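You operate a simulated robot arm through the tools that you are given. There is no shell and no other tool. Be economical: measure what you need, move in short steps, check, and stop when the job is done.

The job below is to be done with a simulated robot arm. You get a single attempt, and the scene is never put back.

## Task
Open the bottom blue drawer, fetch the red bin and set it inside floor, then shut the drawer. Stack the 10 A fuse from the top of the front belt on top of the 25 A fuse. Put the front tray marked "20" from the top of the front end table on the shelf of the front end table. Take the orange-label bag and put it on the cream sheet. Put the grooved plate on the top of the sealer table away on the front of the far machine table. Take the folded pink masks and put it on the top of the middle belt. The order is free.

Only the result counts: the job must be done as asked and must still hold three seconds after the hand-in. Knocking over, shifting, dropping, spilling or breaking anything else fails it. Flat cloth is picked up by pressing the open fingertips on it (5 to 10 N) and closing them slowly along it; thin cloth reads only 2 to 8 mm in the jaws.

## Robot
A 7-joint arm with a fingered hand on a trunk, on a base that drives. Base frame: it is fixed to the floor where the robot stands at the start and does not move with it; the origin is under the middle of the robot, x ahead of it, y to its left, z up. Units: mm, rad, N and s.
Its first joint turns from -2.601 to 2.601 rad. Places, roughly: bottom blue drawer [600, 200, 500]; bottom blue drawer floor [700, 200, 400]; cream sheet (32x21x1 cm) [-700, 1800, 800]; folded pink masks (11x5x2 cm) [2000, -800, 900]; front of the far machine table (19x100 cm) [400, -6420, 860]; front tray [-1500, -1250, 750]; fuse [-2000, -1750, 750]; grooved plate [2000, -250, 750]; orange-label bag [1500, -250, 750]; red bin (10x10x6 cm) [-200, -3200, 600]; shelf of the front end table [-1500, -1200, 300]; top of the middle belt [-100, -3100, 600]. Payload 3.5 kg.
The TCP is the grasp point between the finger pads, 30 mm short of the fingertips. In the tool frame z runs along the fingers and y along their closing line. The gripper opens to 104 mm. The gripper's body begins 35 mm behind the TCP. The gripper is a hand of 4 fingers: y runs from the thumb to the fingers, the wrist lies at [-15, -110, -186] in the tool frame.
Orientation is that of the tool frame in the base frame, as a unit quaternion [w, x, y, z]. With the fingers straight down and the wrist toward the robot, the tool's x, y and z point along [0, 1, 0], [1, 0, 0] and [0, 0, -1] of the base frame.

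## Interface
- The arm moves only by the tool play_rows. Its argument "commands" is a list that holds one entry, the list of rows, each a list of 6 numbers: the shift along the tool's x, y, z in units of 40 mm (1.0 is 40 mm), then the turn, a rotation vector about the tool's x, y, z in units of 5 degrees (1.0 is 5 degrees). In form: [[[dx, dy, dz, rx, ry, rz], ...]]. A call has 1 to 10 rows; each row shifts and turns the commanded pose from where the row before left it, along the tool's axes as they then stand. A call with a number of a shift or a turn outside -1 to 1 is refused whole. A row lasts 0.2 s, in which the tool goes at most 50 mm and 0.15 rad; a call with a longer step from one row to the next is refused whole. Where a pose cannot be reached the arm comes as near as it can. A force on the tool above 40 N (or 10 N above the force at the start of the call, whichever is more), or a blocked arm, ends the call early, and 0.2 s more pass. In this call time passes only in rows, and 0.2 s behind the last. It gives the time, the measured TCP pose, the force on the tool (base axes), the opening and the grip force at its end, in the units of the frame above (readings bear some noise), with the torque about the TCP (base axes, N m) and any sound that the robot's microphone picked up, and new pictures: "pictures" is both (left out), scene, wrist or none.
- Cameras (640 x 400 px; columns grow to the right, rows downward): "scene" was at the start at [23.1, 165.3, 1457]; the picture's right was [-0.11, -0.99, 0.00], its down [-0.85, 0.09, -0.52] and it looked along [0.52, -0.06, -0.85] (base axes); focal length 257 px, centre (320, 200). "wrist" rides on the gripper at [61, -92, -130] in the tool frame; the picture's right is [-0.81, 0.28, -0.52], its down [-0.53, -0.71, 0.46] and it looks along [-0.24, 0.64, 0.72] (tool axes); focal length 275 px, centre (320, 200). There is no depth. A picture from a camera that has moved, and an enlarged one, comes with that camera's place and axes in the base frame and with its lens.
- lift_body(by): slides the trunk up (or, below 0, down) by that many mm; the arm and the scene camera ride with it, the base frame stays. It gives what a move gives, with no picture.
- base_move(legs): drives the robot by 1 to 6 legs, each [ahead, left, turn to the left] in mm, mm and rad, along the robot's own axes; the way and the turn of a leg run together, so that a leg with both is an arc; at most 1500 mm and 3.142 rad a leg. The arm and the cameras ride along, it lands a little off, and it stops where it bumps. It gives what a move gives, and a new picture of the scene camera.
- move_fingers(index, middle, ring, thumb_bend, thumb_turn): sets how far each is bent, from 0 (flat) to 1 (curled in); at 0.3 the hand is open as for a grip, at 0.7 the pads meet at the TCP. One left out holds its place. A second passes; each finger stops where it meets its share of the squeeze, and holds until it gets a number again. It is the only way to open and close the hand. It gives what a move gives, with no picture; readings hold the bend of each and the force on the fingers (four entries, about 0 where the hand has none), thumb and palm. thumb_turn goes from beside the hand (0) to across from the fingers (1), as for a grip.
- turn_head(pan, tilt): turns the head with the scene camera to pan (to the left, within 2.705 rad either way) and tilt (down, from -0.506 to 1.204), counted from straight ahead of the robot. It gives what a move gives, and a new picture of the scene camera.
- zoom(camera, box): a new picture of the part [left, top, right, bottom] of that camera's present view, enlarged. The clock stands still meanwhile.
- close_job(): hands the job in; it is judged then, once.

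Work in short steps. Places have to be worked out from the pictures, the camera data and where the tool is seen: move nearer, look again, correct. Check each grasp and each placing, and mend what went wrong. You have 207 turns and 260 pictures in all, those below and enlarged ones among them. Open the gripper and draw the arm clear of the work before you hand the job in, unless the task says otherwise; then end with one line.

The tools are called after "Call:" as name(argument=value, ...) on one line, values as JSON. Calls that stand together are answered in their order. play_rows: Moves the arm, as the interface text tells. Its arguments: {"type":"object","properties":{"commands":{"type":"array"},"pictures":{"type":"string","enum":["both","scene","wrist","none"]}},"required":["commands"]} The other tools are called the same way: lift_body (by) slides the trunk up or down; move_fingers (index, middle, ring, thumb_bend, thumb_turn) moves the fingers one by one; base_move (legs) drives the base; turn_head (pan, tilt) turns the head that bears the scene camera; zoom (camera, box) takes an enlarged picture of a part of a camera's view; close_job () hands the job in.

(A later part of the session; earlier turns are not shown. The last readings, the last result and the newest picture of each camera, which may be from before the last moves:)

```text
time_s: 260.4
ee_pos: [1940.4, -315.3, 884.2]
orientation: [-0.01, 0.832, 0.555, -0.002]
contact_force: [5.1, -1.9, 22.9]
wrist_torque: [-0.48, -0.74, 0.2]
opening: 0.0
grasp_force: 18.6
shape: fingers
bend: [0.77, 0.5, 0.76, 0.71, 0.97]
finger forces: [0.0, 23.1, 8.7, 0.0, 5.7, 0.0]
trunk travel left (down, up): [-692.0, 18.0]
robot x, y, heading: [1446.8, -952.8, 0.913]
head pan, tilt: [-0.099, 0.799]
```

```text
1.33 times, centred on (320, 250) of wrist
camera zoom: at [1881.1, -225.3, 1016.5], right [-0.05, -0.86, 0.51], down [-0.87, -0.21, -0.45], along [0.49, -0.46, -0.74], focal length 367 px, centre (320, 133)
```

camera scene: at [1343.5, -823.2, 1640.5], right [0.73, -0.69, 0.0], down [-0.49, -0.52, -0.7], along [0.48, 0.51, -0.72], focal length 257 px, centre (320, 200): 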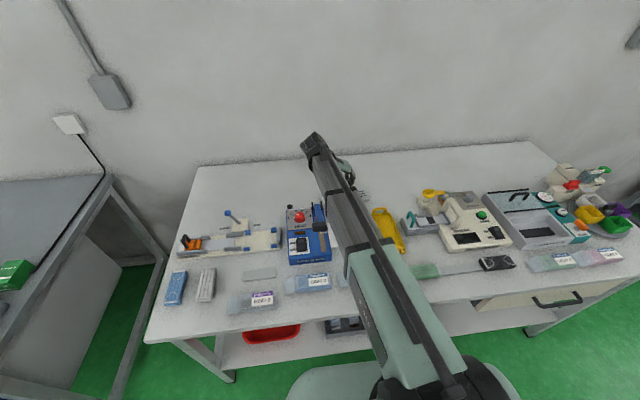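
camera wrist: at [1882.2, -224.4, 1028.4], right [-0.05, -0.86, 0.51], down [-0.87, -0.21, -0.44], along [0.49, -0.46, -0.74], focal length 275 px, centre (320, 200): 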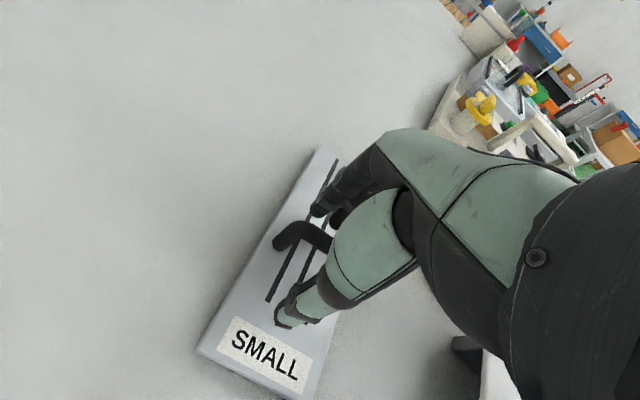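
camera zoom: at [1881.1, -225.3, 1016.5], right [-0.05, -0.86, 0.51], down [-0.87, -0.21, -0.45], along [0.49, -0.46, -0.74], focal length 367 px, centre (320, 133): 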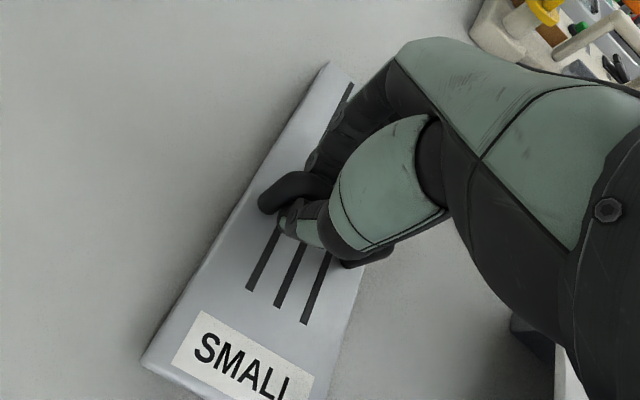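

The middle finger tip is pressing on the plate. I rise 8 mm and close again.

Call:
play_rows(commands=[[[0, 0, -0.2, 0, 0, 0], [0, 0, 0, 0, 0, 0]]], pictures="none")

Call:
move_fingers(index=0.85, middle=0.85, ring=0.85, thumb_bend=0.8)

Call:
play_rows(commands=[[[0, 0, -0.3, 0, 0, 0], [0, 0, -0.5, 0, 0, 0], [0, 0, 0, 0, 0, 0]]], pictures="wrist")

```text
time_s: 261.0
ee_pos: [1940.3, -315.6, 889.6]
orientation: [-0.009, 0.832, 0.554, -0.003]
contact_force: [-0.1, 0.6, -3.4]
wrist_torque: [0.0, -0.06, 0.03]
opening: 0.1
grasp_force: 2.9
shape: fingers
bend: [0.77, 0.54, 0.77, 0.71, 0.97]
finger forces: [0.0, 0.6, 3.2, 0.1, 2.1, 0.1]
trunk travel left (down, up): [-692.0, 18.0]
robot x, y, heading: [1450.9, -951.7, 0.916]
head pan, tilt: [-0.099, 0.799]
```

```text
time_s: 262.0
ee_pos: [1941.0, -315.8, 889.8]
orientation: [-0.01, 0.832, 0.554, -0.003]
contact_force: [-0.2, -0.8, -3.5]
wrist_torque: [0.08, -0.03, -0.02]
opening: 0.0
grasp_force: 19.5
shape: fingers
bend: [0.8, 0.8, 0.84, 0.72, 0.96]
finger forces: [0.0, 7.1, 5.2, 0.0, 26.7, 0.0]
trunk travel left (down, up): [-692.0, 18.0]
robot x, y, heading: [1450.8, -954.0, 0.914]
head pan, tilt: [-0.099, 0.799]
```

```text
time_s: 262.8
ee_pos: [1941.7, -317.0, 922.9]
orientation: [-0.009, 0.833, 0.554, -0.003]
contact_force: [0.2, 0.5, -3.7]
wrist_torque: [0.05, -0.02, 0.01]
opening: 0.1
grasp_force: 21.0
shape: fingers
bend: [0.81, 0.8, 0.84, 0.73, 0.96]
finger forces: [0.0, 7.1, 5.2, 0.0, 29.2, 0.0]
trunk travel left (down, up): [-692.0, 18.0]
robot x, y, heading: [1449.6, -953.5, 0.914]
head pan, tilt: [-0.099, 0.799]
camera wrist: at [1882.2, -225.9, 1054.3], right [-0.05, -0.86, 0.51], down [-0.87, -0.21, -0.44], along [0.49, -0.46, -0.74], focal length 275 px, centre (320, 200)
```

wrist: 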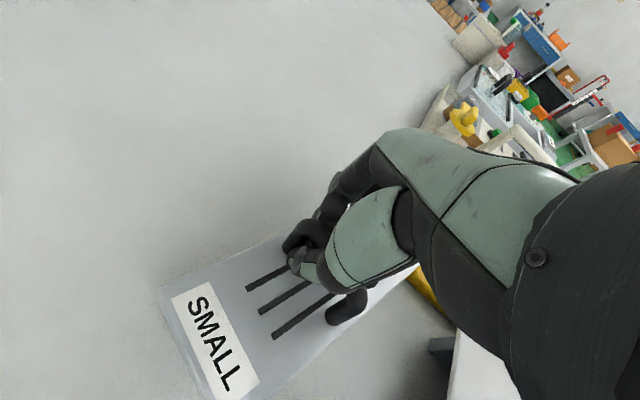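

The plate is lifted, hanging by its handle (~3.5 N). I raise it to ~1010 and look.

Call:
play_rows(commands=[[[0, 0, -0.6, 0, 0, 0], [0, 0, -0.7, 0, 0, 0], [0, 0, -0.7, 0, 0, 0], [0, 0, -0.6, 0, 0, 0], [0, 0, 0, 0, 0, 0]]])

```text
time_s: 264.0
ee_pos: [1943.4, -317.0, 1027.0]
orientation: [-0.01, 0.832, 0.555, -0.003]
contact_force: [0.5, 0.5, -4.8]
wrist_torque: [0.06, -0.03, -0.03]
opening: 0.7
grasp_force: 22.0
shape: fingers
bend: [0.82, 0.81, 0.84, 0.73, 0.96]
finger forces: [0.0, 7.1, 5.3, 0.0, 32.8, 0.0]
trunk travel left (down, up): [-692.0, 18.0]
robot x, y, heading: [1449.5, -953.7, 0.914]
head pan, tilt: [-0.099, 0.799]
camera scene: at [1343.9, -822.8, 1640.4], right [0.73, -0.69, 0.0], down [-0.49, -0.52, -0.7], along [0.48, 0.51, -0.72], focal length 257 px, centre (320, 200)
camera wrist: at [1883.4, -227.3, 1157.9], right [-0.05, -0.86, 0.51], down [-0.87, -0.21, -0.44], along [0.49, -0.46, -0.74], focal length 275 px, centre (320, 200)
```

scene: 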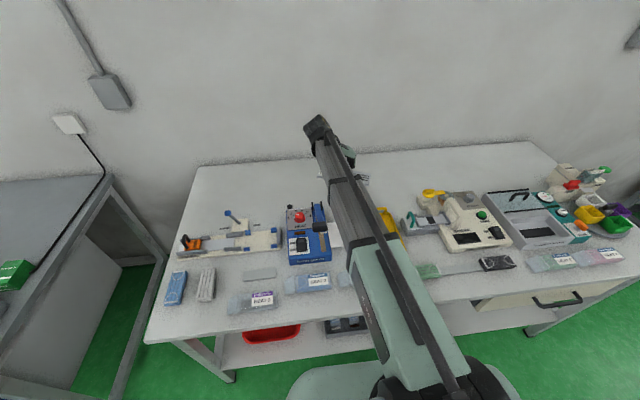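
wrist: 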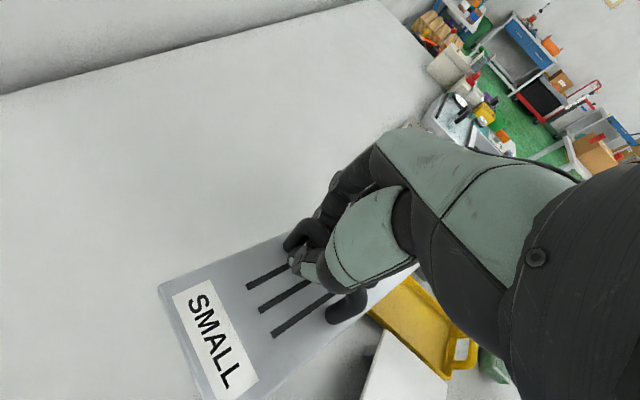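

The plate is stable and clear of everything. I back out, move right, and turn around in the open area toward the far machine table.

Call:
lift_body(by=16)

Call:
base_move(legs=[[-700, 0, 0], [0, -1300, 0], [-330, 0, 0], [0, 0, -3.14]])

Call:
turn_head(pan=0.1, tilt=0.5)

```text
time_s: 264.6
ee_pos: [1941.4, -316.7, 1041.5]
orientation: [-0.009, 0.831, 0.556, -0.004]
contact_force: [0.8, 0.3, -4.5]
wrist_torque: [0.08, -0.01, -0.01]
opening: 0.8
grasp_force: 23.6
shape: fingers
bend: [0.83, 0.81, 0.84, 0.73, 0.96]
finger forces: [0.1, 7.0, 5.2, 0.1, 34.2, 0.0]
trunk travel left (down, up): [-708.0, 2.0]
robot x, y, heading: [1448.3, -951.5, 0.911]
head pan, tilt: [-0.099, 0.799]
```

```text
time_s: 283.8
ee_pos: [1395.7, -3205.2, 1042.2]
orientation: [0.003, -0.558, 0.83, -0.01]
contact_force: [-0.8, 0.8, -4.9]
wrist_torque: [-0.06, 0.05, 0.0]
opening: 1.4
grasp_force: 31.0
shape: fingers
bend: [0.83, 0.81, 0.85, 0.74, 0.96]
finger forces: [20.4, 5.6, 4.1, 0.0, 31.8, 0.0]
trunk travel left (down, up): [-708.0, 2.0]
robot x, y, heading: [1882.5, -2565.2, -2.222]
head pan, tilt: [-0.099, 0.799]
camera scene: at [1990.9, -2690.1, 1656.4], right [-0.73, 0.68, 0.0], down [0.49, 0.52, -0.7], along [-0.48, -0.51, -0.72], focal length 257 px, centre (320, 200)
```

scene: 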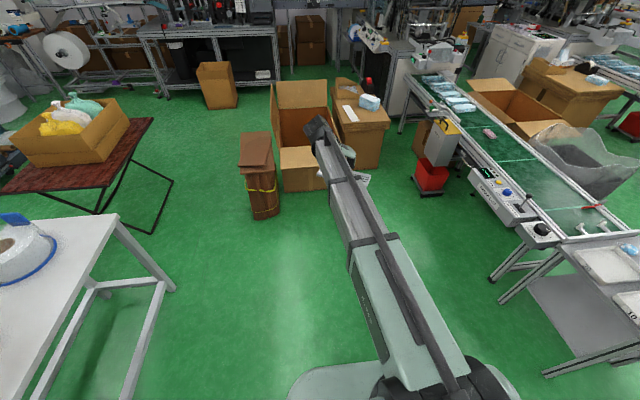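

```text
time_s: 284.6
ee_pos: [1396.8, -3204.5, 1042.3]
orientation: [0.003, -0.557, 0.83, -0.009]
contact_force: [0.2, -0.1, -3.5]
wrist_torque: [-0.04, 0.06, -0.02]
opening: 1.6
grasp_force: 29.4
shape: fingers
bend: [0.83, 0.81, 0.85, 0.74, 0.96]
finger forces: [19.8, 6.8, 2.8, 0.0, 29.4, 0.0]
trunk travel left (down, up): [-708.0, 2.0]
robot x, y, heading: [1885.7, -2563.4, -2.22]
head pan, tilt: [0.099, 0.499]
camera scene: at [1998.2, -2708.6, 1682.3], right [-0.85, 0.53, 0.0], down [0.25, 0.41, -0.88], along [-0.46, -0.75, -0.48], focal length 257 px, centre (320, 200)
```

scene: 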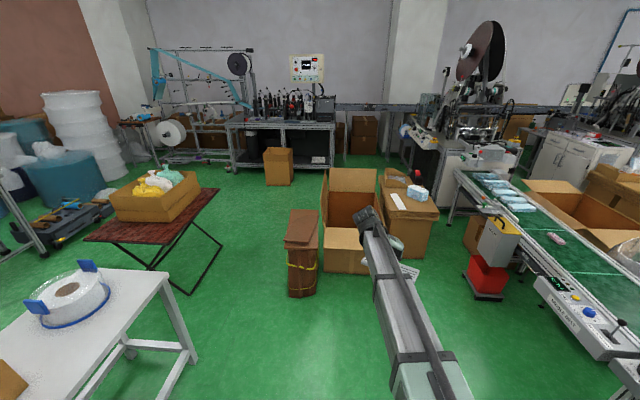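

Base half-width ≈230 and half-length ≈270, so the lane between the white table and the paper stack should fit. I move left 720 and ahead 550, then look again closely.

Call:
base_move(legs=[[0, 720, 0], [450, 0, 0]])

Call:
turn_head(pan=0.3, tilt=0.75)

```text
time_s: 290.9
ee_pos: [1709.3, -4008.9, 1041.9]
orientation: [0.003, -0.559, 0.829, -0.01]
contact_force: [0.2, -0.3, -4.2]
wrist_torque: [-0.07, 0.04, -0.04]
opening: 1.5
grasp_force: 29.4
shape: fingers
bend: [0.83, 0.81, 0.85, 0.74, 0.96]
finger forces: [19.7, 6.7, 2.5, 0.0, 29.6, 0.0]
trunk travel left (down, up): [-708.0, 2.0]
robot x, y, heading: [2195.6, -3369.3, -2.22]
head pan, tilt: [0.099, 0.499]
camera scene: at [2308.4, -3510.7, 1682.4], right [-0.85, 0.52, 0.0], down [0.25, 0.41, -0.88], along [-0.46, -0.75, -0.48], focal length 257 px, centre (320, 200)
```

scene: 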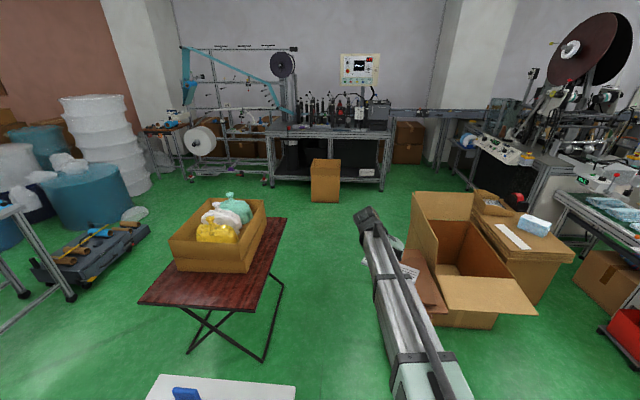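

```text
time_s: 291.7
ee_pos: [1709.1, -4007.8, 1042.0]
orientation: [0.003, -0.559, 0.829, -0.009]
contact_force: [-0.3, -0.3, -3.5]
wrist_torque: [-0.04, 0.03, 0.01]
opening: 1.3
grasp_force: 28.9
shape: fingers
bend: [0.83, 0.81, 0.85, 0.74, 0.96]
finger forces: [19.8, 6.9, 2.5, 0.1, 29.7, 0.1]
trunk travel left (down, up): [-708.0, 2.0]
robot x, y, heading: [2195.3, -3368.1, -2.219]
head pan, tilt: [0.3, 0.75]
camera scene: at [2328.1, -3510.3, 1660.5], right [-0.94, 0.34, 0.0], down [0.23, 0.64, -0.73], along [-0.25, -0.69, -0.68], focal length 257 px, centre (320, 200)
```

scene: 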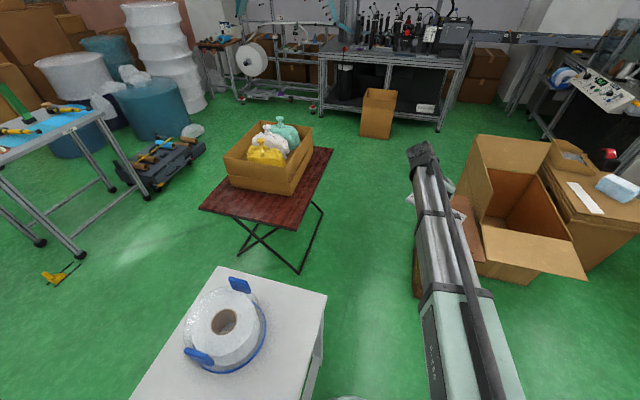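

The gap is tight: I'll pass it rotated ~49°. First I raise the plate by about 220 mm so it clears the crate bottles and carton flaps.

Call:
play_rows(commands=[[[0, 0, -0.6, 0, 0, 0], [0, 0, -0.7, 0, 0, 0], [0, 0, -0.8, 0, 0, 0], [0, 0, -0.8, 0, 0, 0], [0, 0, -0.8, 0, 0, 0], [0, 0, -0.8, 0, 0, 0], [0, 0, -0.7, 0, 0, 0], [0, 0, -0.4, 0, 0, 0], [0, 0, 0, 0, 0, 0]]], pictures="wrist")

```text
time_s: 293.7
ee_pos: [1705.0, -4007.7, 1266.8]
orientation: [0.003, -0.56, 0.829, -0.009]
contact_force: [0.4, 0.5, -4.8]
wrist_torque: [-0.07, 0.03, 0.01]
opening: 1.5
grasp_force: 29.3
shape: fingers
bend: [0.83, 0.81, 0.85, 0.74, 0.96]
finger forces: [19.7, 7.0, 2.1, 0.0, 29.5, 0.1]
trunk travel left (down, up): [-708.0, 2.0]
robot x, y, heading: [2198.3, -3368.7, -2.219]
head pan, tilt: [0.3, 0.75]
camera wrist: at [1765.6, -4095.2, 1398.8], right [0.04, 0.86, 0.51], down [0.87, 0.22, -0.44], along [-0.5, 0.46, -0.74], focal length 275 px, centre (320, 200)
```

wrist: 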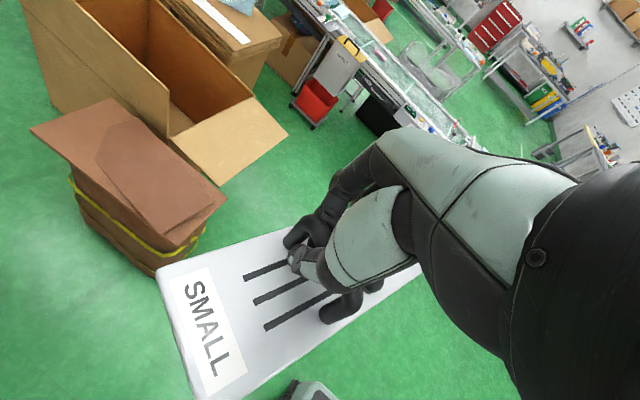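

From above the paper stack's top board overhangs further, making that gap too tight. I'll go around the white table's other side instead (≥1 m wide): back up, then left.

Call:
base_move(legs=[[0, -110, -0.008], [-1450, 0, 0], [-130, 0, 0], [0, 1400, 0]])

Call:
turn_head(pan=0.4, tilt=0.45)

```text
time_s: 309.1
ee_pos: [3700.4, -3496.8, 1268.0]
orientation: [0.004, -0.568, 0.823, -0.01]
contact_force: [-0.1, 0.0, -4.2]
wrist_torque: [-0.03, 0.04, -0.01]
opening: 1.4
grasp_force: 29.2
shape: fingers
bend: [0.83, 0.81, 0.85, 0.74, 0.96]
finger forces: [19.8, 7.0, 1.8, 0.0, 29.5, 0.0]
trunk travel left (down, up): [-708.0, 2.0]
robot x, y, heading: [4174.3, -2847.8, -2.197]
head pan, tilt: [0.3, 0.75]
camera scene: at [4313.5, -2988.2, 1660.4], right [-0.95, 0.32, 0.0], down [0.22, 0.65, -0.73], along [-0.23, -0.69, -0.68], focal length 257 px, centre (320, 200)
```

scene: 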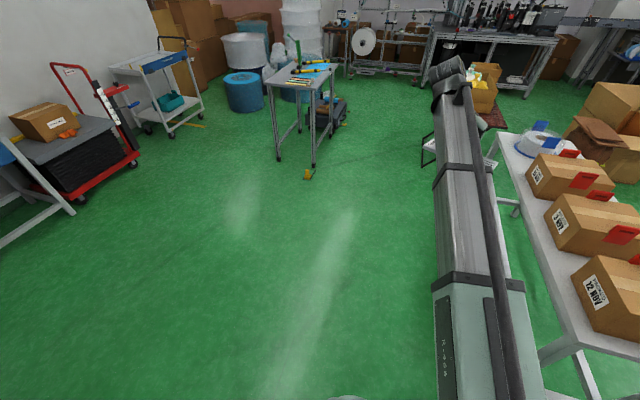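

```text
time_s: 309.9
ee_pos: [3701.0, -3497.9, 1267.3]
orientation: [0.004, -0.568, 0.823, -0.009]
contact_force: [0.0, 0.5, -4.0]
wrist_torque: [-0.08, 0.01, 0.0]
opening: 1.6
grasp_force: 29.0
shape: fingers
bend: [0.83, 0.81, 0.85, 0.74, 0.96]
finger forces: [19.8, 7.1, 1.8, 0.1, 29.7, 0.0]
trunk travel left (down, up): [-708.0, 2.0]
robot x, y, heading: [4177.0, -2846.8, -2.199]
head pan, tilt: [0.4, 0.45]
camera scene: at [4319.1, -2999.1, 1686.8], right [-0.97, 0.22, 0.0], down [0.1, 0.42, -0.9], along [-0.2, -0.88, -0.44], focal length 257 px, centre (320, 200)
```

scene: 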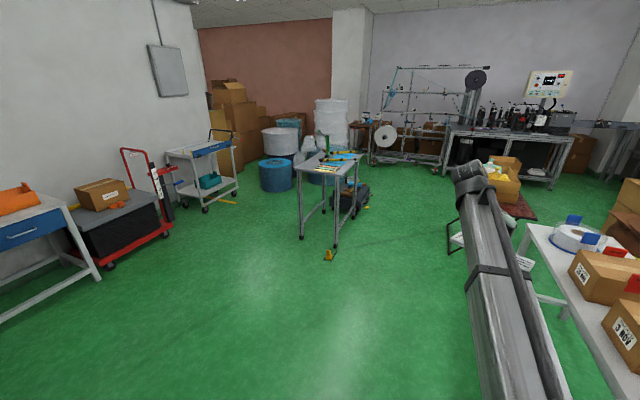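

The wide lane at e≈5500 is clear. I correct heading, shift left 450 and drive ahead 3.6 m.

Call:
base_move(legs=[[0, 0, -0.028], [0, 450, 0], [1400, 0, 0], [1400, 0, 0], [800, 0, 0]])

Call:
turn_head(pan=-0.3, tilt=0.5)

```text
time_s: 330.1
ee_pos: [1896.4, -6643.5, 1266.0]
orientation: [0.003, -0.565, 0.825, -0.009]
contact_force: [-0.2, 0.3, -5.0]
wrist_torque: [-0.03, 0.03, 0.01]
opening: 1.4
grasp_force: 29.1
shape: fingers
bend: [0.83, 0.81, 0.85, 0.74, 0.96]
finger forces: [19.8, 7.3, 1.5, 0.0, 29.8, 0.0]
trunk travel left (down, up): [-708.0, 2.0]
robot x, y, heading: [2383.1, -6002.5, -2.205]
head pan, tilt: [0.4, 0.45]
camera scene: at [2520.0, -6151.4, 1686.8], right [-0.97, 0.23, 0.0], down [0.1, 0.42, -0.9], along [-0.21, -0.88, -0.44], focal length 257 px, centre (320, 200)
```

scene: 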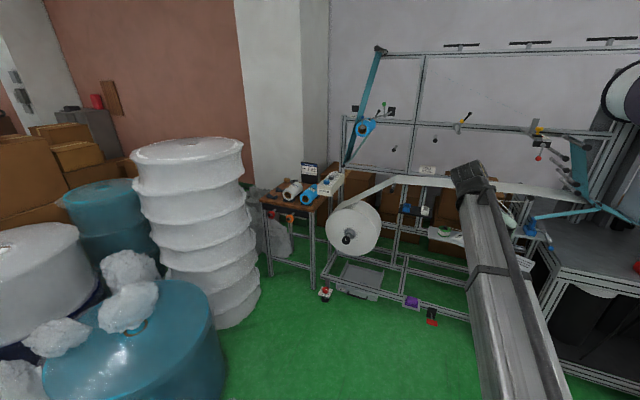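

```text
time_s: 331.1
ee_pos: [1897.9, -6642.9, 1265.6]
orientation: [0.003, -0.564, 0.826, -0.009]
contact_force: [0.3, -0.4, -4.2]
wrist_torque: [-0.07, 0.02, 0.0]
opening: 1.6
grasp_force: 29.1
shape: fingers
bend: [0.83, 0.81, 0.85, 0.74, 0.96]
finger forces: [19.9, 7.3, 1.4, 0.0, 29.7, 0.1]
trunk travel left (down, up): [-708.0, 2.0]
robot x, y, heading: [2376.1, -5995.4, -2.205]
head pan, tilt: [-0.3, 0.499]
camera scene: at [2468.6, -6115.6, 1682.4], right [-0.59, 0.8, 0.0], down [0.39, 0.28, -0.88], along [-0.71, -0.52, -0.48], focal length 257 px, centre (320, 200)
```

scene: 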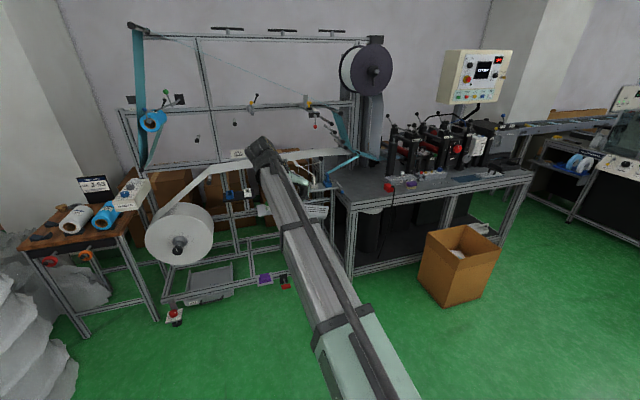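

The machine table is ahead-right; the carton stands before its middle, so I'll place at the left-middle part. I drive right 780 and ahead 300.

Call:
base_move(legs=[[0, -780, -0.022], [300, 0, 0]])

Call:
turn_head(pan=-0.1, tilt=0.65)

Call:
zoom(camera="scene", box=[200, 80, 440, 230])

```text
time_s: 336.9
ee_pos: [1084.2, -6411.9, 1265.7]
orientation: [0.003, -0.554, 0.832, -0.01]
contact_force: [-0.2, 0.2, -3.6]
wrist_torque: [-0.07, 0.0, -0.01]
opening: 1.5
grasp_force: 29.2
shape: fingers
bend: [0.83, 0.81, 0.85, 0.74, 0.96]
finger forces: [19.9, 7.3, 1.6, 0.0, 29.7, 0.1]
trunk travel left (down, up): [-708.0, 2.0]
robot x, y, heading: [1582.9, -5781.2, -2.236]
head pan, tilt: [-0.3, 0.499]
camera scene: at [1668.1, -5897.4, 1682.4], right [-0.57, 0.82, 0.0], down [0.39, 0.28, -0.88], along [-0.72, -0.5, -0.48], focal length 257 px, centre (320, 200)
```

scene: 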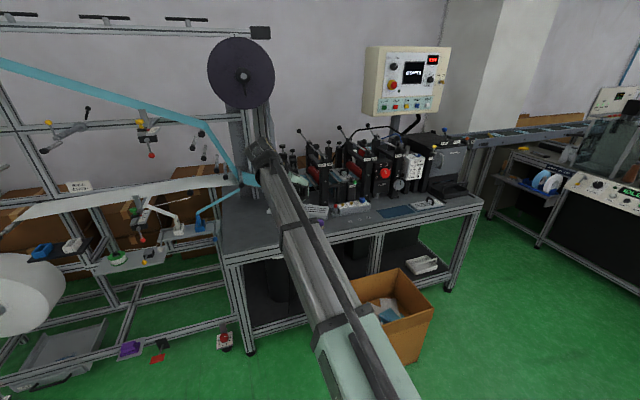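

```text
time_s: 337.6
ee_pos: [1085.6, -6409.9, 1266.8]
orientation: [0.003, -0.554, 0.832, -0.009]
contact_force: [-0.2, 0.7, -4.2]
wrist_torque: [-0.01, 0.0, -0.02]
opening: 1.3
grasp_force: 29.3
shape: fingers
bend: [0.83, 0.81, 0.85, 0.74, 0.96]
finger forces: [20.0, 7.3, 1.4, 0.0, 29.8, 0.0]
trunk travel left (down, up): [-708.0, 2.0]
robot x, y, heading: [1582.6, -5777.7, -2.234]
head pan, tilt: [-0.099, 0.649]
camera scene: at [1683.5, -5907.2, 1669.1], right [-0.72, 0.69, 0.0], down [0.42, 0.44, -0.8], along [-0.55, -0.58, -0.6], focal length 257 px, centre (320, 200)
```

scene: 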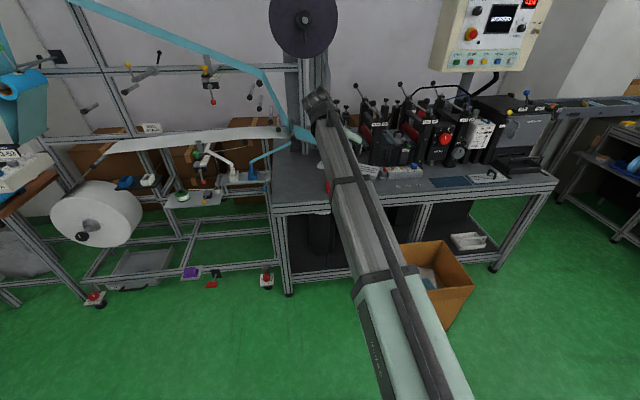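

```text
2.67 times, centred on (320, 155) of scene
camera zoom: at [1683.5, -5907.2, 1669.1], right [-0.72, 0.69, 0.0], down [0.42, 0.44, -0.8], along [-0.55, -0.58, -0.6], focal length 686 px, centre (320, 320)
```

zoom: 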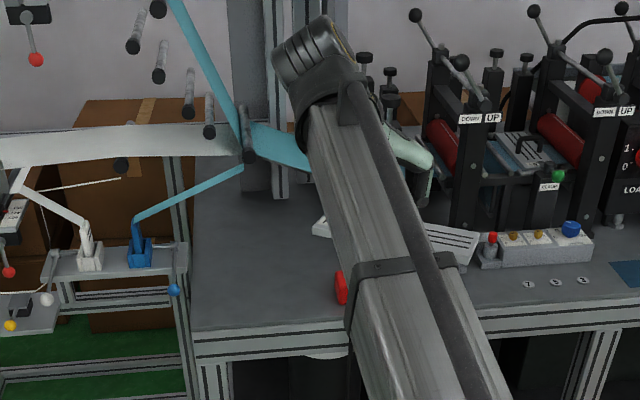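

Target spot: front strip at e≈4590, d≈-4830 between the red object and the small discs. I rotate the plate 26° to align with the table edge and retract the arm to the right before driving in.

Call:
play_rows(commands=[[[0, 0, 0, 0, 0, -1], [0, 0, 0, 0, 0, -1], [0, 0, 0, 0, 0, -1], [0, 0, 0, 0, 0, -1], [0, 0, 0, 0, 0, -1], [-0.6, 0, 0, 0, 0, -0.2], [-0.8, 0.1, 0, 0, 0, 0], [-0.8, 0.1, 0, 0, 0, 0], [-0.8, 0.1, 0, 0, 0, 0], [-0.8, 0.1, 0, 0, 0, 0]]], pictures="none")

Call:
play_rows(commands=[[[-0.7, 0.1, 0, 0, 0, 0], [-0.7, 0, 0, 0, 0, 0], [-0.5, 0, 0, 0, 0, 0], [0, 0, 0, 0, 0, 0]]])

```text
time_s: 339.8
ee_pos: [1060.6, -6258.7, 1263.2]
orientation: [-0.001, 0.727, -0.686, 0.01]
contact_force: [-0.6, 1.5, -3.7]
wrist_torque: [-0.08, 0.0, 0.04]
opening: 1.6
grasp_force: 29.7
shape: fingers
bend: [0.83, 0.81, 0.85, 0.74, 0.96]
finger forces: [20.0, 7.2, 1.4, 0.0, 29.9, 0.1]
trunk travel left (down, up): [-708.0, 2.0]
robot x, y, heading: [1583.8, -5773.7, -2.228]
head pan, tilt: [-0.099, 0.649]
```

```text
time_s: 340.8
ee_pos: [1053.3, -6184.0, 1264.0]
orientation: [-0.002, 0.727, -0.686, 0.01]
contact_force: [-0.8, 0.5, -3.3]
wrist_torque: [-0.07, -0.01, 0.02]
opening: 1.6
grasp_force: 28.9
shape: fingers
bend: [0.83, 0.81, 0.85, 0.74, 0.96]
finger forces: [20.2, 7.2, 1.2, 0.0, 29.8, 0.0]
trunk travel left (down, up): [-708.0, 2.0]
robot x, y, heading: [1581.5, -5779.0, -2.23]
head pan, tilt: [-0.099, 0.649]
camera scene: at [1683.6, -5907.1, 1669.0], right [-0.73, 0.69, 0.0], down [0.42, 0.44, -0.8], along [-0.55, -0.58, -0.6], focal length 257 px, centre (320, 200)
camera wrist: at [1144.9, -6237.3, 1395.1], right [-0.33, 0.8, 0.5], down [0.69, 0.57, -0.45], along [-0.65, 0.2, -0.74], focal length 275 px, centre (320, 200)
```

scene: 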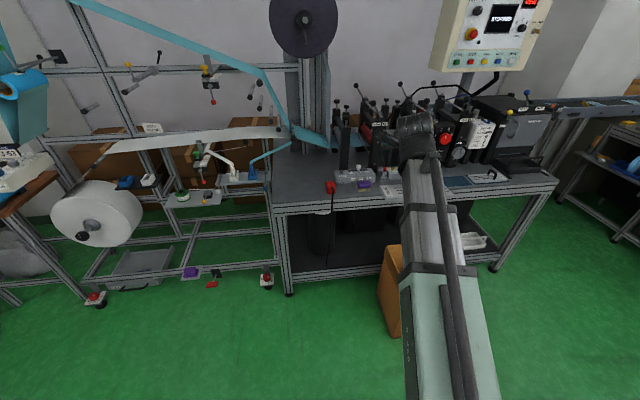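
wrist: 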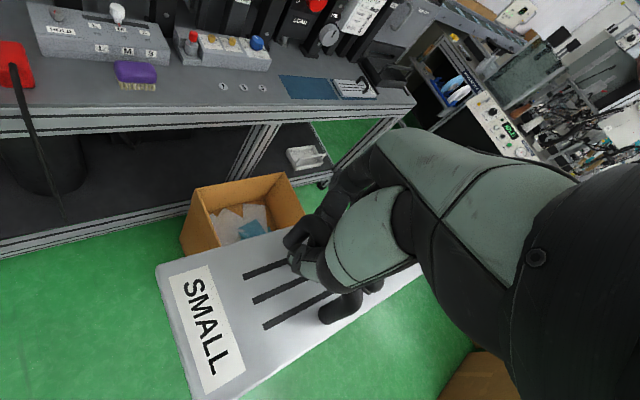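

Both views now show the strip; I zoom for detail.

Call:
zoom(camera="scene", box=[260, 130, 420, 230])

Call:
zoom(camera="wrist", box=[0, 0, 320, 200])

```text
4.00 times, centred on (340, 180) of scene
camera zoom: at [1683.6, -5907.1, 1669.0], right [-0.73, 0.69, 0.0], down [0.42, 0.44, -0.8], along [-0.55, -0.58, -0.6], focal length 1029 px, centre (240, 280)
```

zoom: 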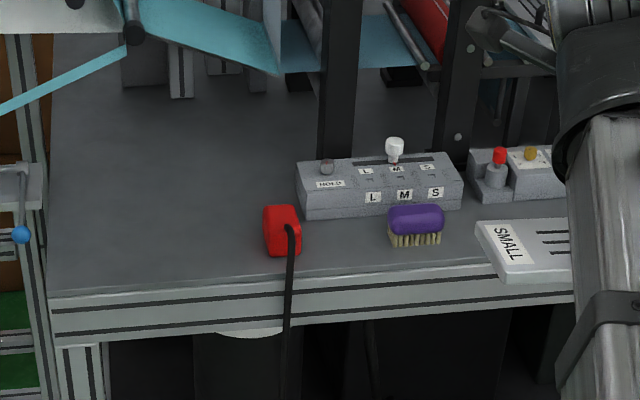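

```text
2.00 times, centred on (160, 100) of wrist
camera zoom: at [1144.9, -6237.3, 1395.1], right [-0.33, 0.8, 0.5], down [0.69, 0.57, -0.45], along [-0.65, 0.2, -0.74], focal length 551 px, centre (640, 400)
```

zoom: 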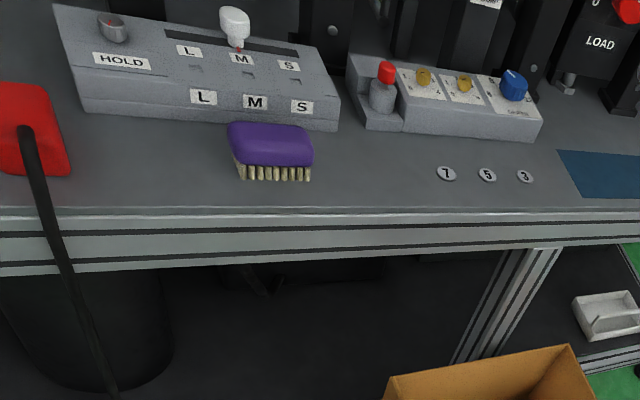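

I check whether the small numbered discs and the blue mat are flat markings, to judge the free room.

Call:
zoom(camera="wrist", box=[200, 50, 400, 120])

```text
3.20 times, centred on (300, 85) of wrist
camera zoom: at [1144.9, -6237.3, 1395.1], right [-0.33, 0.8, 0.5], down [0.69, 0.57, -0.45], along [-0.65, 0.2, -0.74], focal length 881 px, centre (384, 568)
```

zoom: 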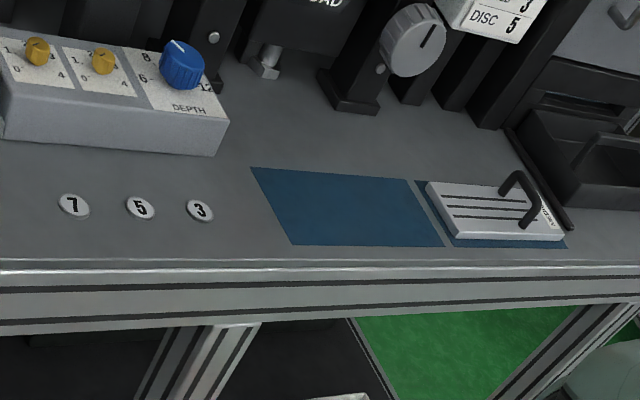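

There is an empty blue parking spot beside a second identical plate — clearly the place to put it: centre ≈ (e 4060, d -4815). I drive right 574 and ahead 330, staying behind the carton.

Call:
base_move(legs=[[0, -574, 0], [330, 0, 0]])

Call:
turn_head(pan=-0.05, tilt=0.75)

Call:
zoom(camera="wrist", box=[0, 0, 640, 400])

```text
time_s: 345.9
ee_pos: [399.3, -6095.3, 1262.5]
orientation: [-0.002, 0.726, -0.688, 0.01]
contact_force: [-1.1, 0.6, -3.9]
wrist_torque: [-0.07, 0.02, 0.02]
opening: 1.8
grasp_force: 29.6
shape: fingers
bend: [0.83, 0.81, 0.85, 0.74, 0.96]
finger forces: [20.0, 7.5, 1.2, 0.0, 29.8, 0.0]
trunk travel left (down, up): [-708.0, 2.0]
robot x, y, heading: [930.9, -5689.4, -2.234]
head pan, tilt: [-0.099, 0.649]
camera scene: at [1031.7, -5820.3, 1669.0], right [-0.72, 0.69, 0.0], down [0.42, 0.44, -0.8], along [-0.55, -0.58, -0.61], focal length 257 px, centre (320, 200)
```

scene: 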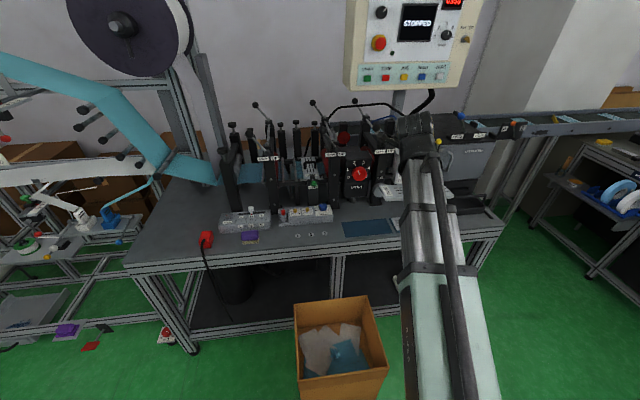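

```text
time_s: 346.5
ee_pos: [401.3, -6094.4, 1263.6]
orientation: [-0.002, 0.726, -0.688, 0.011]
contact_force: [-0.9, 0.1, -4.2]
wrist_torque: [-0.04, -0.02, 0.01]
opening: 1.2
grasp_force: 29.1
shape: fingers
bend: [0.83, 0.81, 0.85, 0.74, 0.96]
finger forces: [20.2, 7.5, 1.2, 0.0, 29.7, 0.0]
trunk travel left (down, up): [-708.0, 2.0]
robot x, y, heading: [928.7, -5690.0, -2.237]
head pan, tilt: [-0.051, 0.75]
camera scene: at [1038.1, -5819.3, 1660.5], right [-0.76, 0.65, 0.0], down [0.45, 0.52, -0.73], along [-0.48, -0.55, -0.68], focal length 257 px, centre (320, 200)
```

scene: 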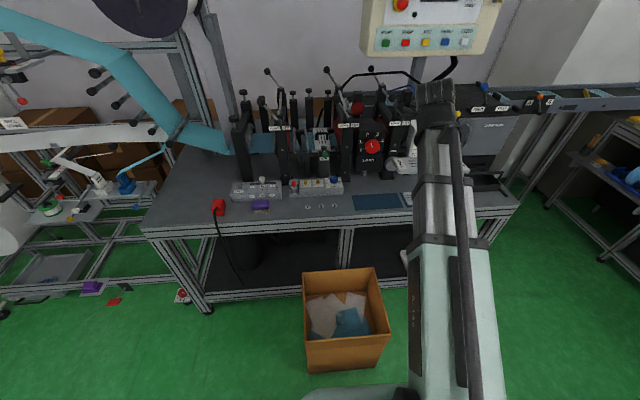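

```text
1.00 times, centred on (320, 200) of wrist (not enlarged: the box is as wide or as high as the picture)
camera zoom: at [492.7, -6148.2, 1395.1], right [-0.33, 0.8, 0.5], down [0.69, 0.57, -0.45], along [-0.65, 0.2, -0.74], focal length 275 px, centre (320, 200)
```

zoom: 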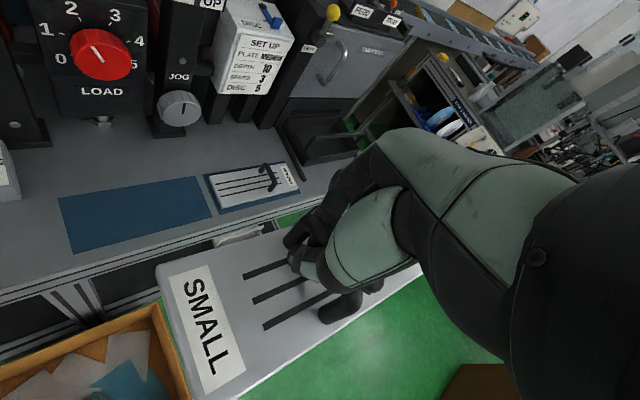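

Stereo confirms the empty spot at e≈4064, d≈-4815, z≈865. I move the plate over it at height.

Call:
play_rows(commands=[[[0.5, 0.3, 0, 0, 0, 0], [0.8, 0.4, 0, 0, 0, 0], [0.8, 0.4, 0, 0, 0, 0], [0.8, 0.4, 0, 0, 0, 0], [0.8, 0.4, 0, 0, 0, 0], [0.8, 0.4, 0, 0, 0, 0], [0.6, 0.38, 0, 0, 0, 0], [0, 0, 0.5, 0, 0, 0], [0, 0, 0.8, 0, 0, 0], [0, 0, 0.7, 0, 0, 0]]])

```text
time_s: 348.7
ee_pos: [305.6, -6305.3, 1182.9]
orientation: [0.001, 0.727, -0.687, 0.01]
contact_force: [0.3, 0.4, -4.3]
wrist_torque: [-0.07, -0.01, -0.03]
opening: 1.4
grasp_force: 29.5
shape: fingers
bend: [0.83, 0.81, 0.85, 0.74, 0.96]
finger forces: [20.3, 7.5, 1.0, 0.0, 29.8, 0.0]
trunk travel left (down, up): [-708.0, 2.0]
robot x, y, heading: [930.7, -5691.1, -2.233]
head pan, tilt: [-0.051, 0.75]
camera scene: at [1037.9, -5819.6, 1660.5], right [-0.76, 0.65, 0.0], down [0.45, 0.52, -0.73], along [-0.48, -0.55, -0.68], focal length 257 px, centre (320, 200)
camera wrist: at [398.4, -6359.1, 1314.8], right [-0.33, 0.8, 0.5], down [0.69, 0.57, -0.45], along [-0.65, 0.2, -0.74], focal length 275 px, centre (320, 200)
```

scene: 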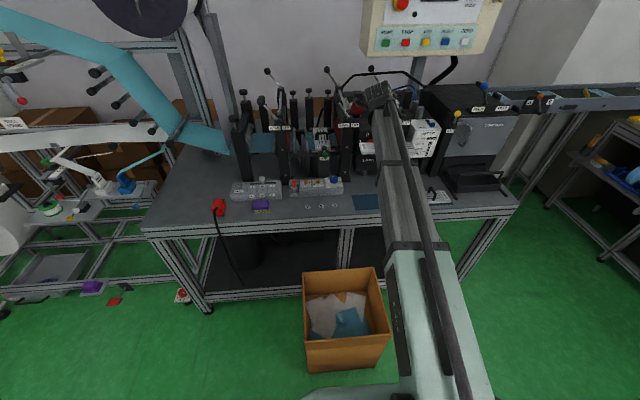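
wrist: 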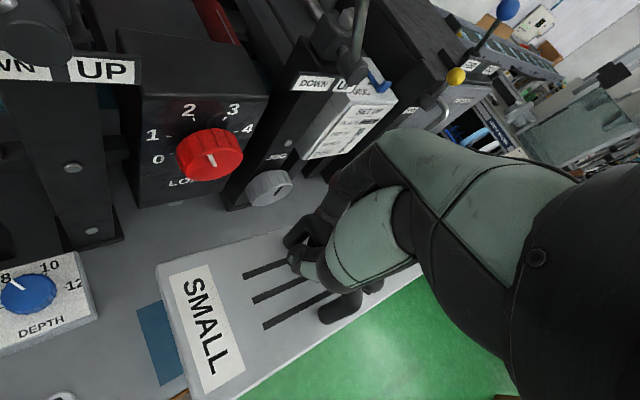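

Clearances to the JOG and LOAD knobs are ~80 mm. I descend to ~975 and check.

Call:
play_rows(commands=[[[0, 0, 0.8, 0, 0, 0], [0, 0, 0.9, 0, 0, 0], [0, 0, 0.9, 0, 0, 0], [0, 0, 0.9, 0, 0, 0], [0, 0, 0.9, 0, 0, 0], [0, 0, 0.8, 0, 0, 0], [0, 0, 0, 0, 0, 0]]], pictures="both")

Call:
zoom(camera="scene", box=[320, 130, 480, 230])

```text
time_s: 350.3
ee_pos: [309.6, -6306.8, 974.1]
orientation: [0.0, 0.726, -0.688, 0.011]
contact_force: [0.4, -0.1, -4.2]
wrist_torque: [-0.07, 0.02, 0.03]
opening: 1.4
grasp_force: 29.0
shape: fingers
bend: [0.83, 0.81, 0.85, 0.74, 0.96]
finger forces: [20.2, 7.5, 0.9, 0.0, 30.0, 0.0]
trunk travel left (down, up): [-708.0, 2.0]
robot x, y, heading: [931.3, -5693.7, -2.234]
head pan, tilt: [-0.051, 0.75]
camera scene: at [1038.2, -5819.3, 1660.5], right [-0.76, 0.65, 0.0], down [0.45, 0.52, -0.73], along [-0.48, -0.55, -0.68], focal length 257 px, centre (320, 200)
camera wrist: at [402.2, -6361.1, 1105.6], right [-0.33, 0.8, 0.5], down [0.69, 0.57, -0.45], along [-0.65, 0.2, -0.74], focal length 275 px, centre (320, 200)
```

scene: 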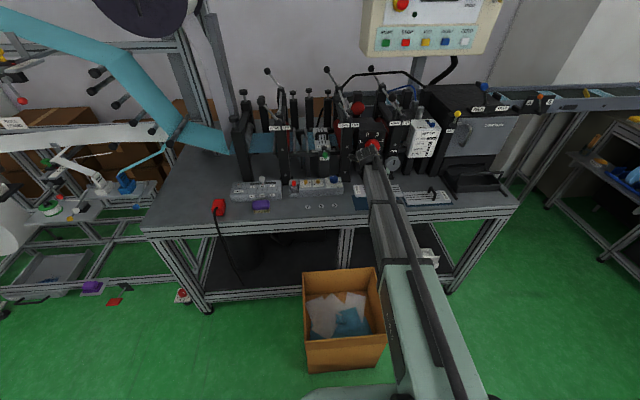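
wrist: 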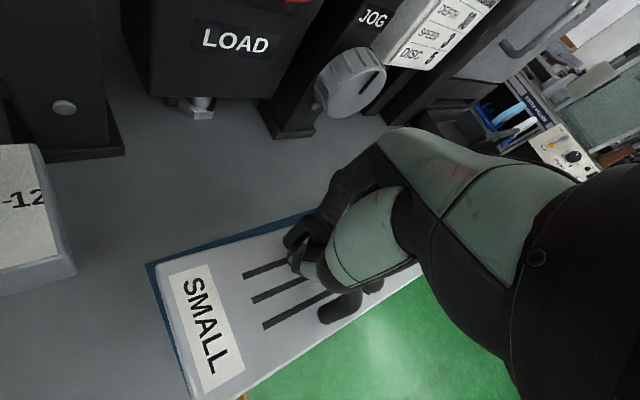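

```text
4.00 times, centred on (400, 180) of scene
camera zoom: at [1038.2, -5819.3, 1660.5], right [-0.76, 0.65, 0.0], down [0.45, 0.52, -0.73], along [-0.48, -0.55, -0.68], focal length 1029 px, centre (0, 280)
```

zoom: 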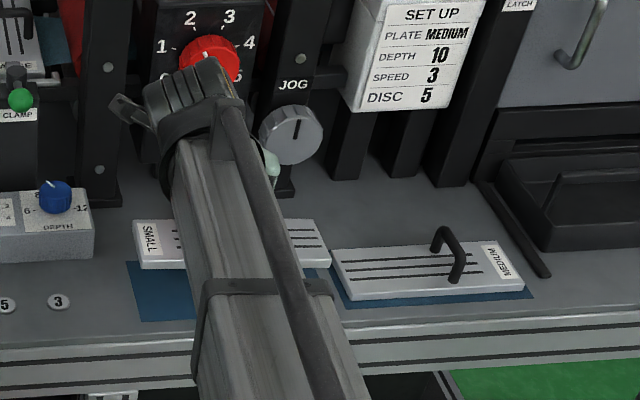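

The plate is nearly centred over the spot; I shift 12 mm along tool y and lower 38 mm.

Call:
play_rows(commands=[[[0, 0.3, 0, 0, 0, 0], [0, 0, 0.4, 0, 0, 0], [0, 0, 0.4, 0, 0, 0], [0, 0, 0.15, 0, 0, 0], [0, 0, 0, 0, 0, 0]]], pictures="wrist")

```text
time_s: 351.5
ee_pos: [297.9, -6308.4, 937.7]
orientation: [0.001, 0.725, -0.688, 0.01]
contact_force: [-1.3, 0.0, -3.8]
wrist_torque: [-0.08, -0.04, -0.03]
opening: 1.5
grasp_force: 29.0
shape: fingers
bend: [0.83, 0.81, 0.85, 0.74, 0.96]
finger forces: [20.2, 7.5, 0.9, 0.0, 29.9, 0.0]
trunk travel left (down, up): [-708.0, 2.0]
robot x, y, heading: [932.9, -5690.3, -2.238]
head pan, tilt: [-0.051, 0.75]
camera wrist: at [389.9, -6362.9, 1070.1], right [-0.33, 0.8, 0.5], down [0.69, 0.57, -0.45], along [-0.65, 0.2, -0.74], focal length 275 px, centre (320, 200)
```

wrist: 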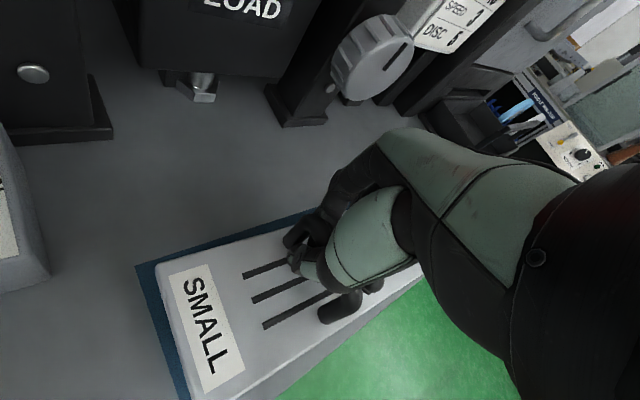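

Well placed. I creep down in small steps.

Call:
play_rows(commands=[[[0, 0, 0.15, 0, 0, 0], [0, 0, 0.1, 0, 0, 0], [0, 0, 0, 0, 0, 0]]], pictures="none")

Call:
play_rows(commands=[[[0, 0, 0.1, 0, 0, 0], [0, 0, 0, 0, 0, 0]]], pictures="wrist")

```text
time_s: 352.3
ee_pos: [297.6, -6308.8, 929.2]
orientation: [-0.001, 0.726, -0.688, 0.011]
contact_force: [0.0, -0.1, -3.2]
wrist_torque: [-0.04, -0.01, -0.01]
opening: 1.5
grasp_force: 29.4
shape: fingers
bend: [0.83, 0.81, 0.85, 0.74, 0.96]
finger forces: [20.3, 7.5, 0.9, 0.0, 29.9, 0.0]
trunk travel left (down, up): [-708.0, 2.0]
robot x, y, heading: [928.4, -5688.3, -2.229]
head pan, tilt: [-0.051, 0.75]
```

```text
time_s: 352.9
ee_pos: [296.8, -6310.1, 924.2]
orientation: [0.0, 0.726, -0.688, 0.01]
contact_force: [0.1, 0.4, -4.1]
wrist_torque: [-0.06, 0.01, 0.01]
opening: 1.6
grasp_force: 28.9
shape: fingers
bend: [0.83, 0.81, 0.85, 0.74, 0.96]
finger forces: [20.3, 7.6, 0.9, 0.0, 29.9, 0.0]
trunk travel left (down, up): [-708.0, 2.0]
robot x, y, heading: [927.8, -5688.6, -2.234]
head pan, tilt: [-0.051, 0.75]
camera wrist: at [389.8, -6362.9, 1056.2], right [-0.33, 0.8, 0.5], down [0.69, 0.57, -0.45], along [-0.65, 0.2, -0.74], focal length 275 px, centre (320, 200)
```

wrist: 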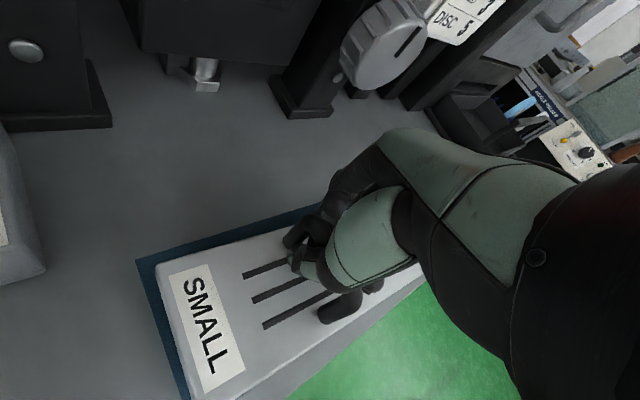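

Not yet in contact; continue.

Call:
play_rows(commands=[[[0, 0, 0.12, 0, 0, 0], [0, 0, 0, 0, 0, 0]]], pictures="none")

Call:
play_rows(commands=[[[0, 0, 0.1, 0, 0, 0], [0, 0, 0, 0, 0, 0]]], pictures="none")

```text
time_s: 353.5
ee_pos: [296.2, -6309.0, 921.2]
orientation: [-0.001, 0.726, -0.688, 0.011]
contact_force: [0.4, 0.2, -3.8]
wrist_torque: [-0.03, -0.01, 0.0]
opening: 1.3
grasp_force: 29.4
shape: fingers
bend: [0.83, 0.81, 0.85, 0.74, 0.96]
finger forces: [20.3, 7.4, 0.9, 0.1, 29.9, 0.0]
trunk travel left (down, up): [-708.0, 2.0]
robot x, y, heading: [931.3, -5691.1, -2.234]
head pan, tilt: [-0.051, 0.75]
```

```text
time_s: 354.1
ee_pos: [297.0, -6309.7, 916.4]
orientation: [0.0, 0.726, -0.688, 0.01]
contact_force: [0.2, -1.0, -4.0]
wrist_torque: [-0.06, 0.02, -0.02]
opening: 1.6
grasp_force: 29.1
shape: fingers
bend: [0.83, 0.81, 0.85, 0.74, 0.96]
finger forces: [20.3, 7.5, 0.9, 0.1, 29.9, 0.0]
trunk travel left (down, up): [-708.0, 2.0]
robot x, y, heading: [929.9, -5689.1, -2.234]
head pan, tilt: [-0.051, 0.75]
```

Continue toward ~910.

Call:
play_rows(commands=[[[0, 0, 0.1, 0, 0, 0], [0, 0, 0, 0, 0, 0]]], pictures="none")

Call:
play_rows(commands=[[[0, 0, 0.1, 0, 0, 0], [0, 0, 0, 0, 0, 0]]], pictures="wrist")

```text
time_s: 354.7
ee_pos: [297.1, -6308.4, 911.9]
orientation: [-0.001, 0.726, -0.688, 0.01]
contact_force: [0.2, 0.4, -4.1]
wrist_torque: [-0.11, -0.02, -0.01]
opening: 1.8
grasp_force: 29.3
shape: fingers
bend: [0.83, 0.81, 0.85, 0.74, 0.96]
finger forces: [20.3, 7.7, 0.9, 0.0, 29.8, 0.0]
trunk travel left (down, up): [-708.0, 2.0]
robot x, y, heading: [932.3, -5689.1, -2.235]
head pan, tilt: [-0.051, 0.75]
```

```text
time_s: 355.3
ee_pos: [298.0, -6310.1, 908.0]
orientation: [-0.001, 0.726, -0.688, 0.01]
contact_force: [-0.5, -0.3, -4.3]
wrist_torque: [-0.04, 0.0, 0.01]
opening: 1.5
grasp_force: 29.0
shape: fingers
bend: [0.83, 0.81, 0.85, 0.74, 0.96]
finger forces: [20.3, 7.6, 0.9, 0.0, 29.9, 0.0]
trunk travel left (down, up): [-708.0, 2.0]
robot x, y, heading: [929.4, -5687.2, -2.234]
head pan, tilt: [-0.051, 0.75]
camera wrist: at [390.1, -6363.5, 1039.3], right [-0.33, 0.8, 0.5], down [0.69, 0.57, -0.45], along [-0.65, 0.2, -0.74], focal length 275 px, centre (320, 200)
```

wrist: 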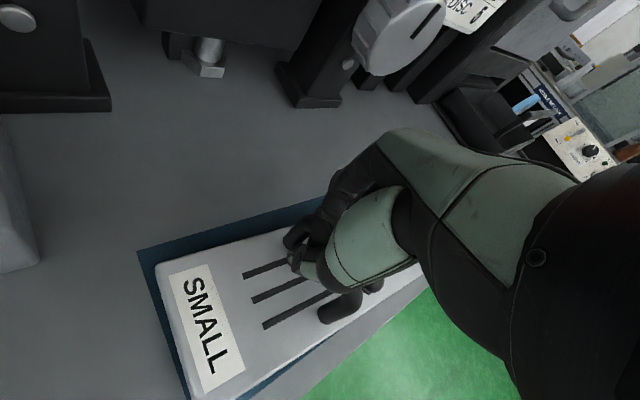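

Mat border now visible on all sides; a few more mm.

Call:
play_rows(commands=[[[0, 0, 0.1, 0, 0, 0], [0, 0, 0.06, 0, 0, 0], [0, 0, 0, 0, 0, 0]]], pictures="none")

Call:
play_rows(commands=[[[0, 0, 0.08, 0, 0, 0], [0, 0, 0, 0, 0, 0]]], pictures="none")

```text
time_s: 356.1
ee_pos: [298.0, -6309.4, 902.4]
orientation: [0.0, 0.726, -0.688, 0.01]
contact_force: [1.2, 1.4, 2.2]
wrist_torque: [-0.14, 0.04, 0.01]
opening: 1.5
grasp_force: 22.6
shape: fingers
bend: [0.84, 0.81, 0.85, 0.74, 0.96]
finger forces: [0.1, 8.1, 0.6, 0.0, 37.7, 0.1]
trunk travel left (down, up): [-708.0, 2.0]
robot x, y, heading: [928.5, -5690.0, -2.234]
head pan, tilt: [-0.051, 0.75]
```

```text
time_s: 356.7
ee_pos: [298.4, -6307.7, 899.5]
orientation: [0.0, 0.726, -0.687, 0.01]
contact_force: [4.2, 3.8, 10.9]
wrist_torque: [-0.34, -0.03, 0.04]
opening: 1.6
grasp_force: 28.3
shape: fingers
bend: [0.84, 0.81, 0.85, 0.75, 0.96]
finger forces: [0.0, 9.0, 0.0, 0.0, 47.4, 0.1]
trunk travel left (down, up): [-708.0, 2.0]
robot x, y, heading: [931.8, -5692.5, -2.233]
head pan, tilt: [-0.051, 0.75]
```

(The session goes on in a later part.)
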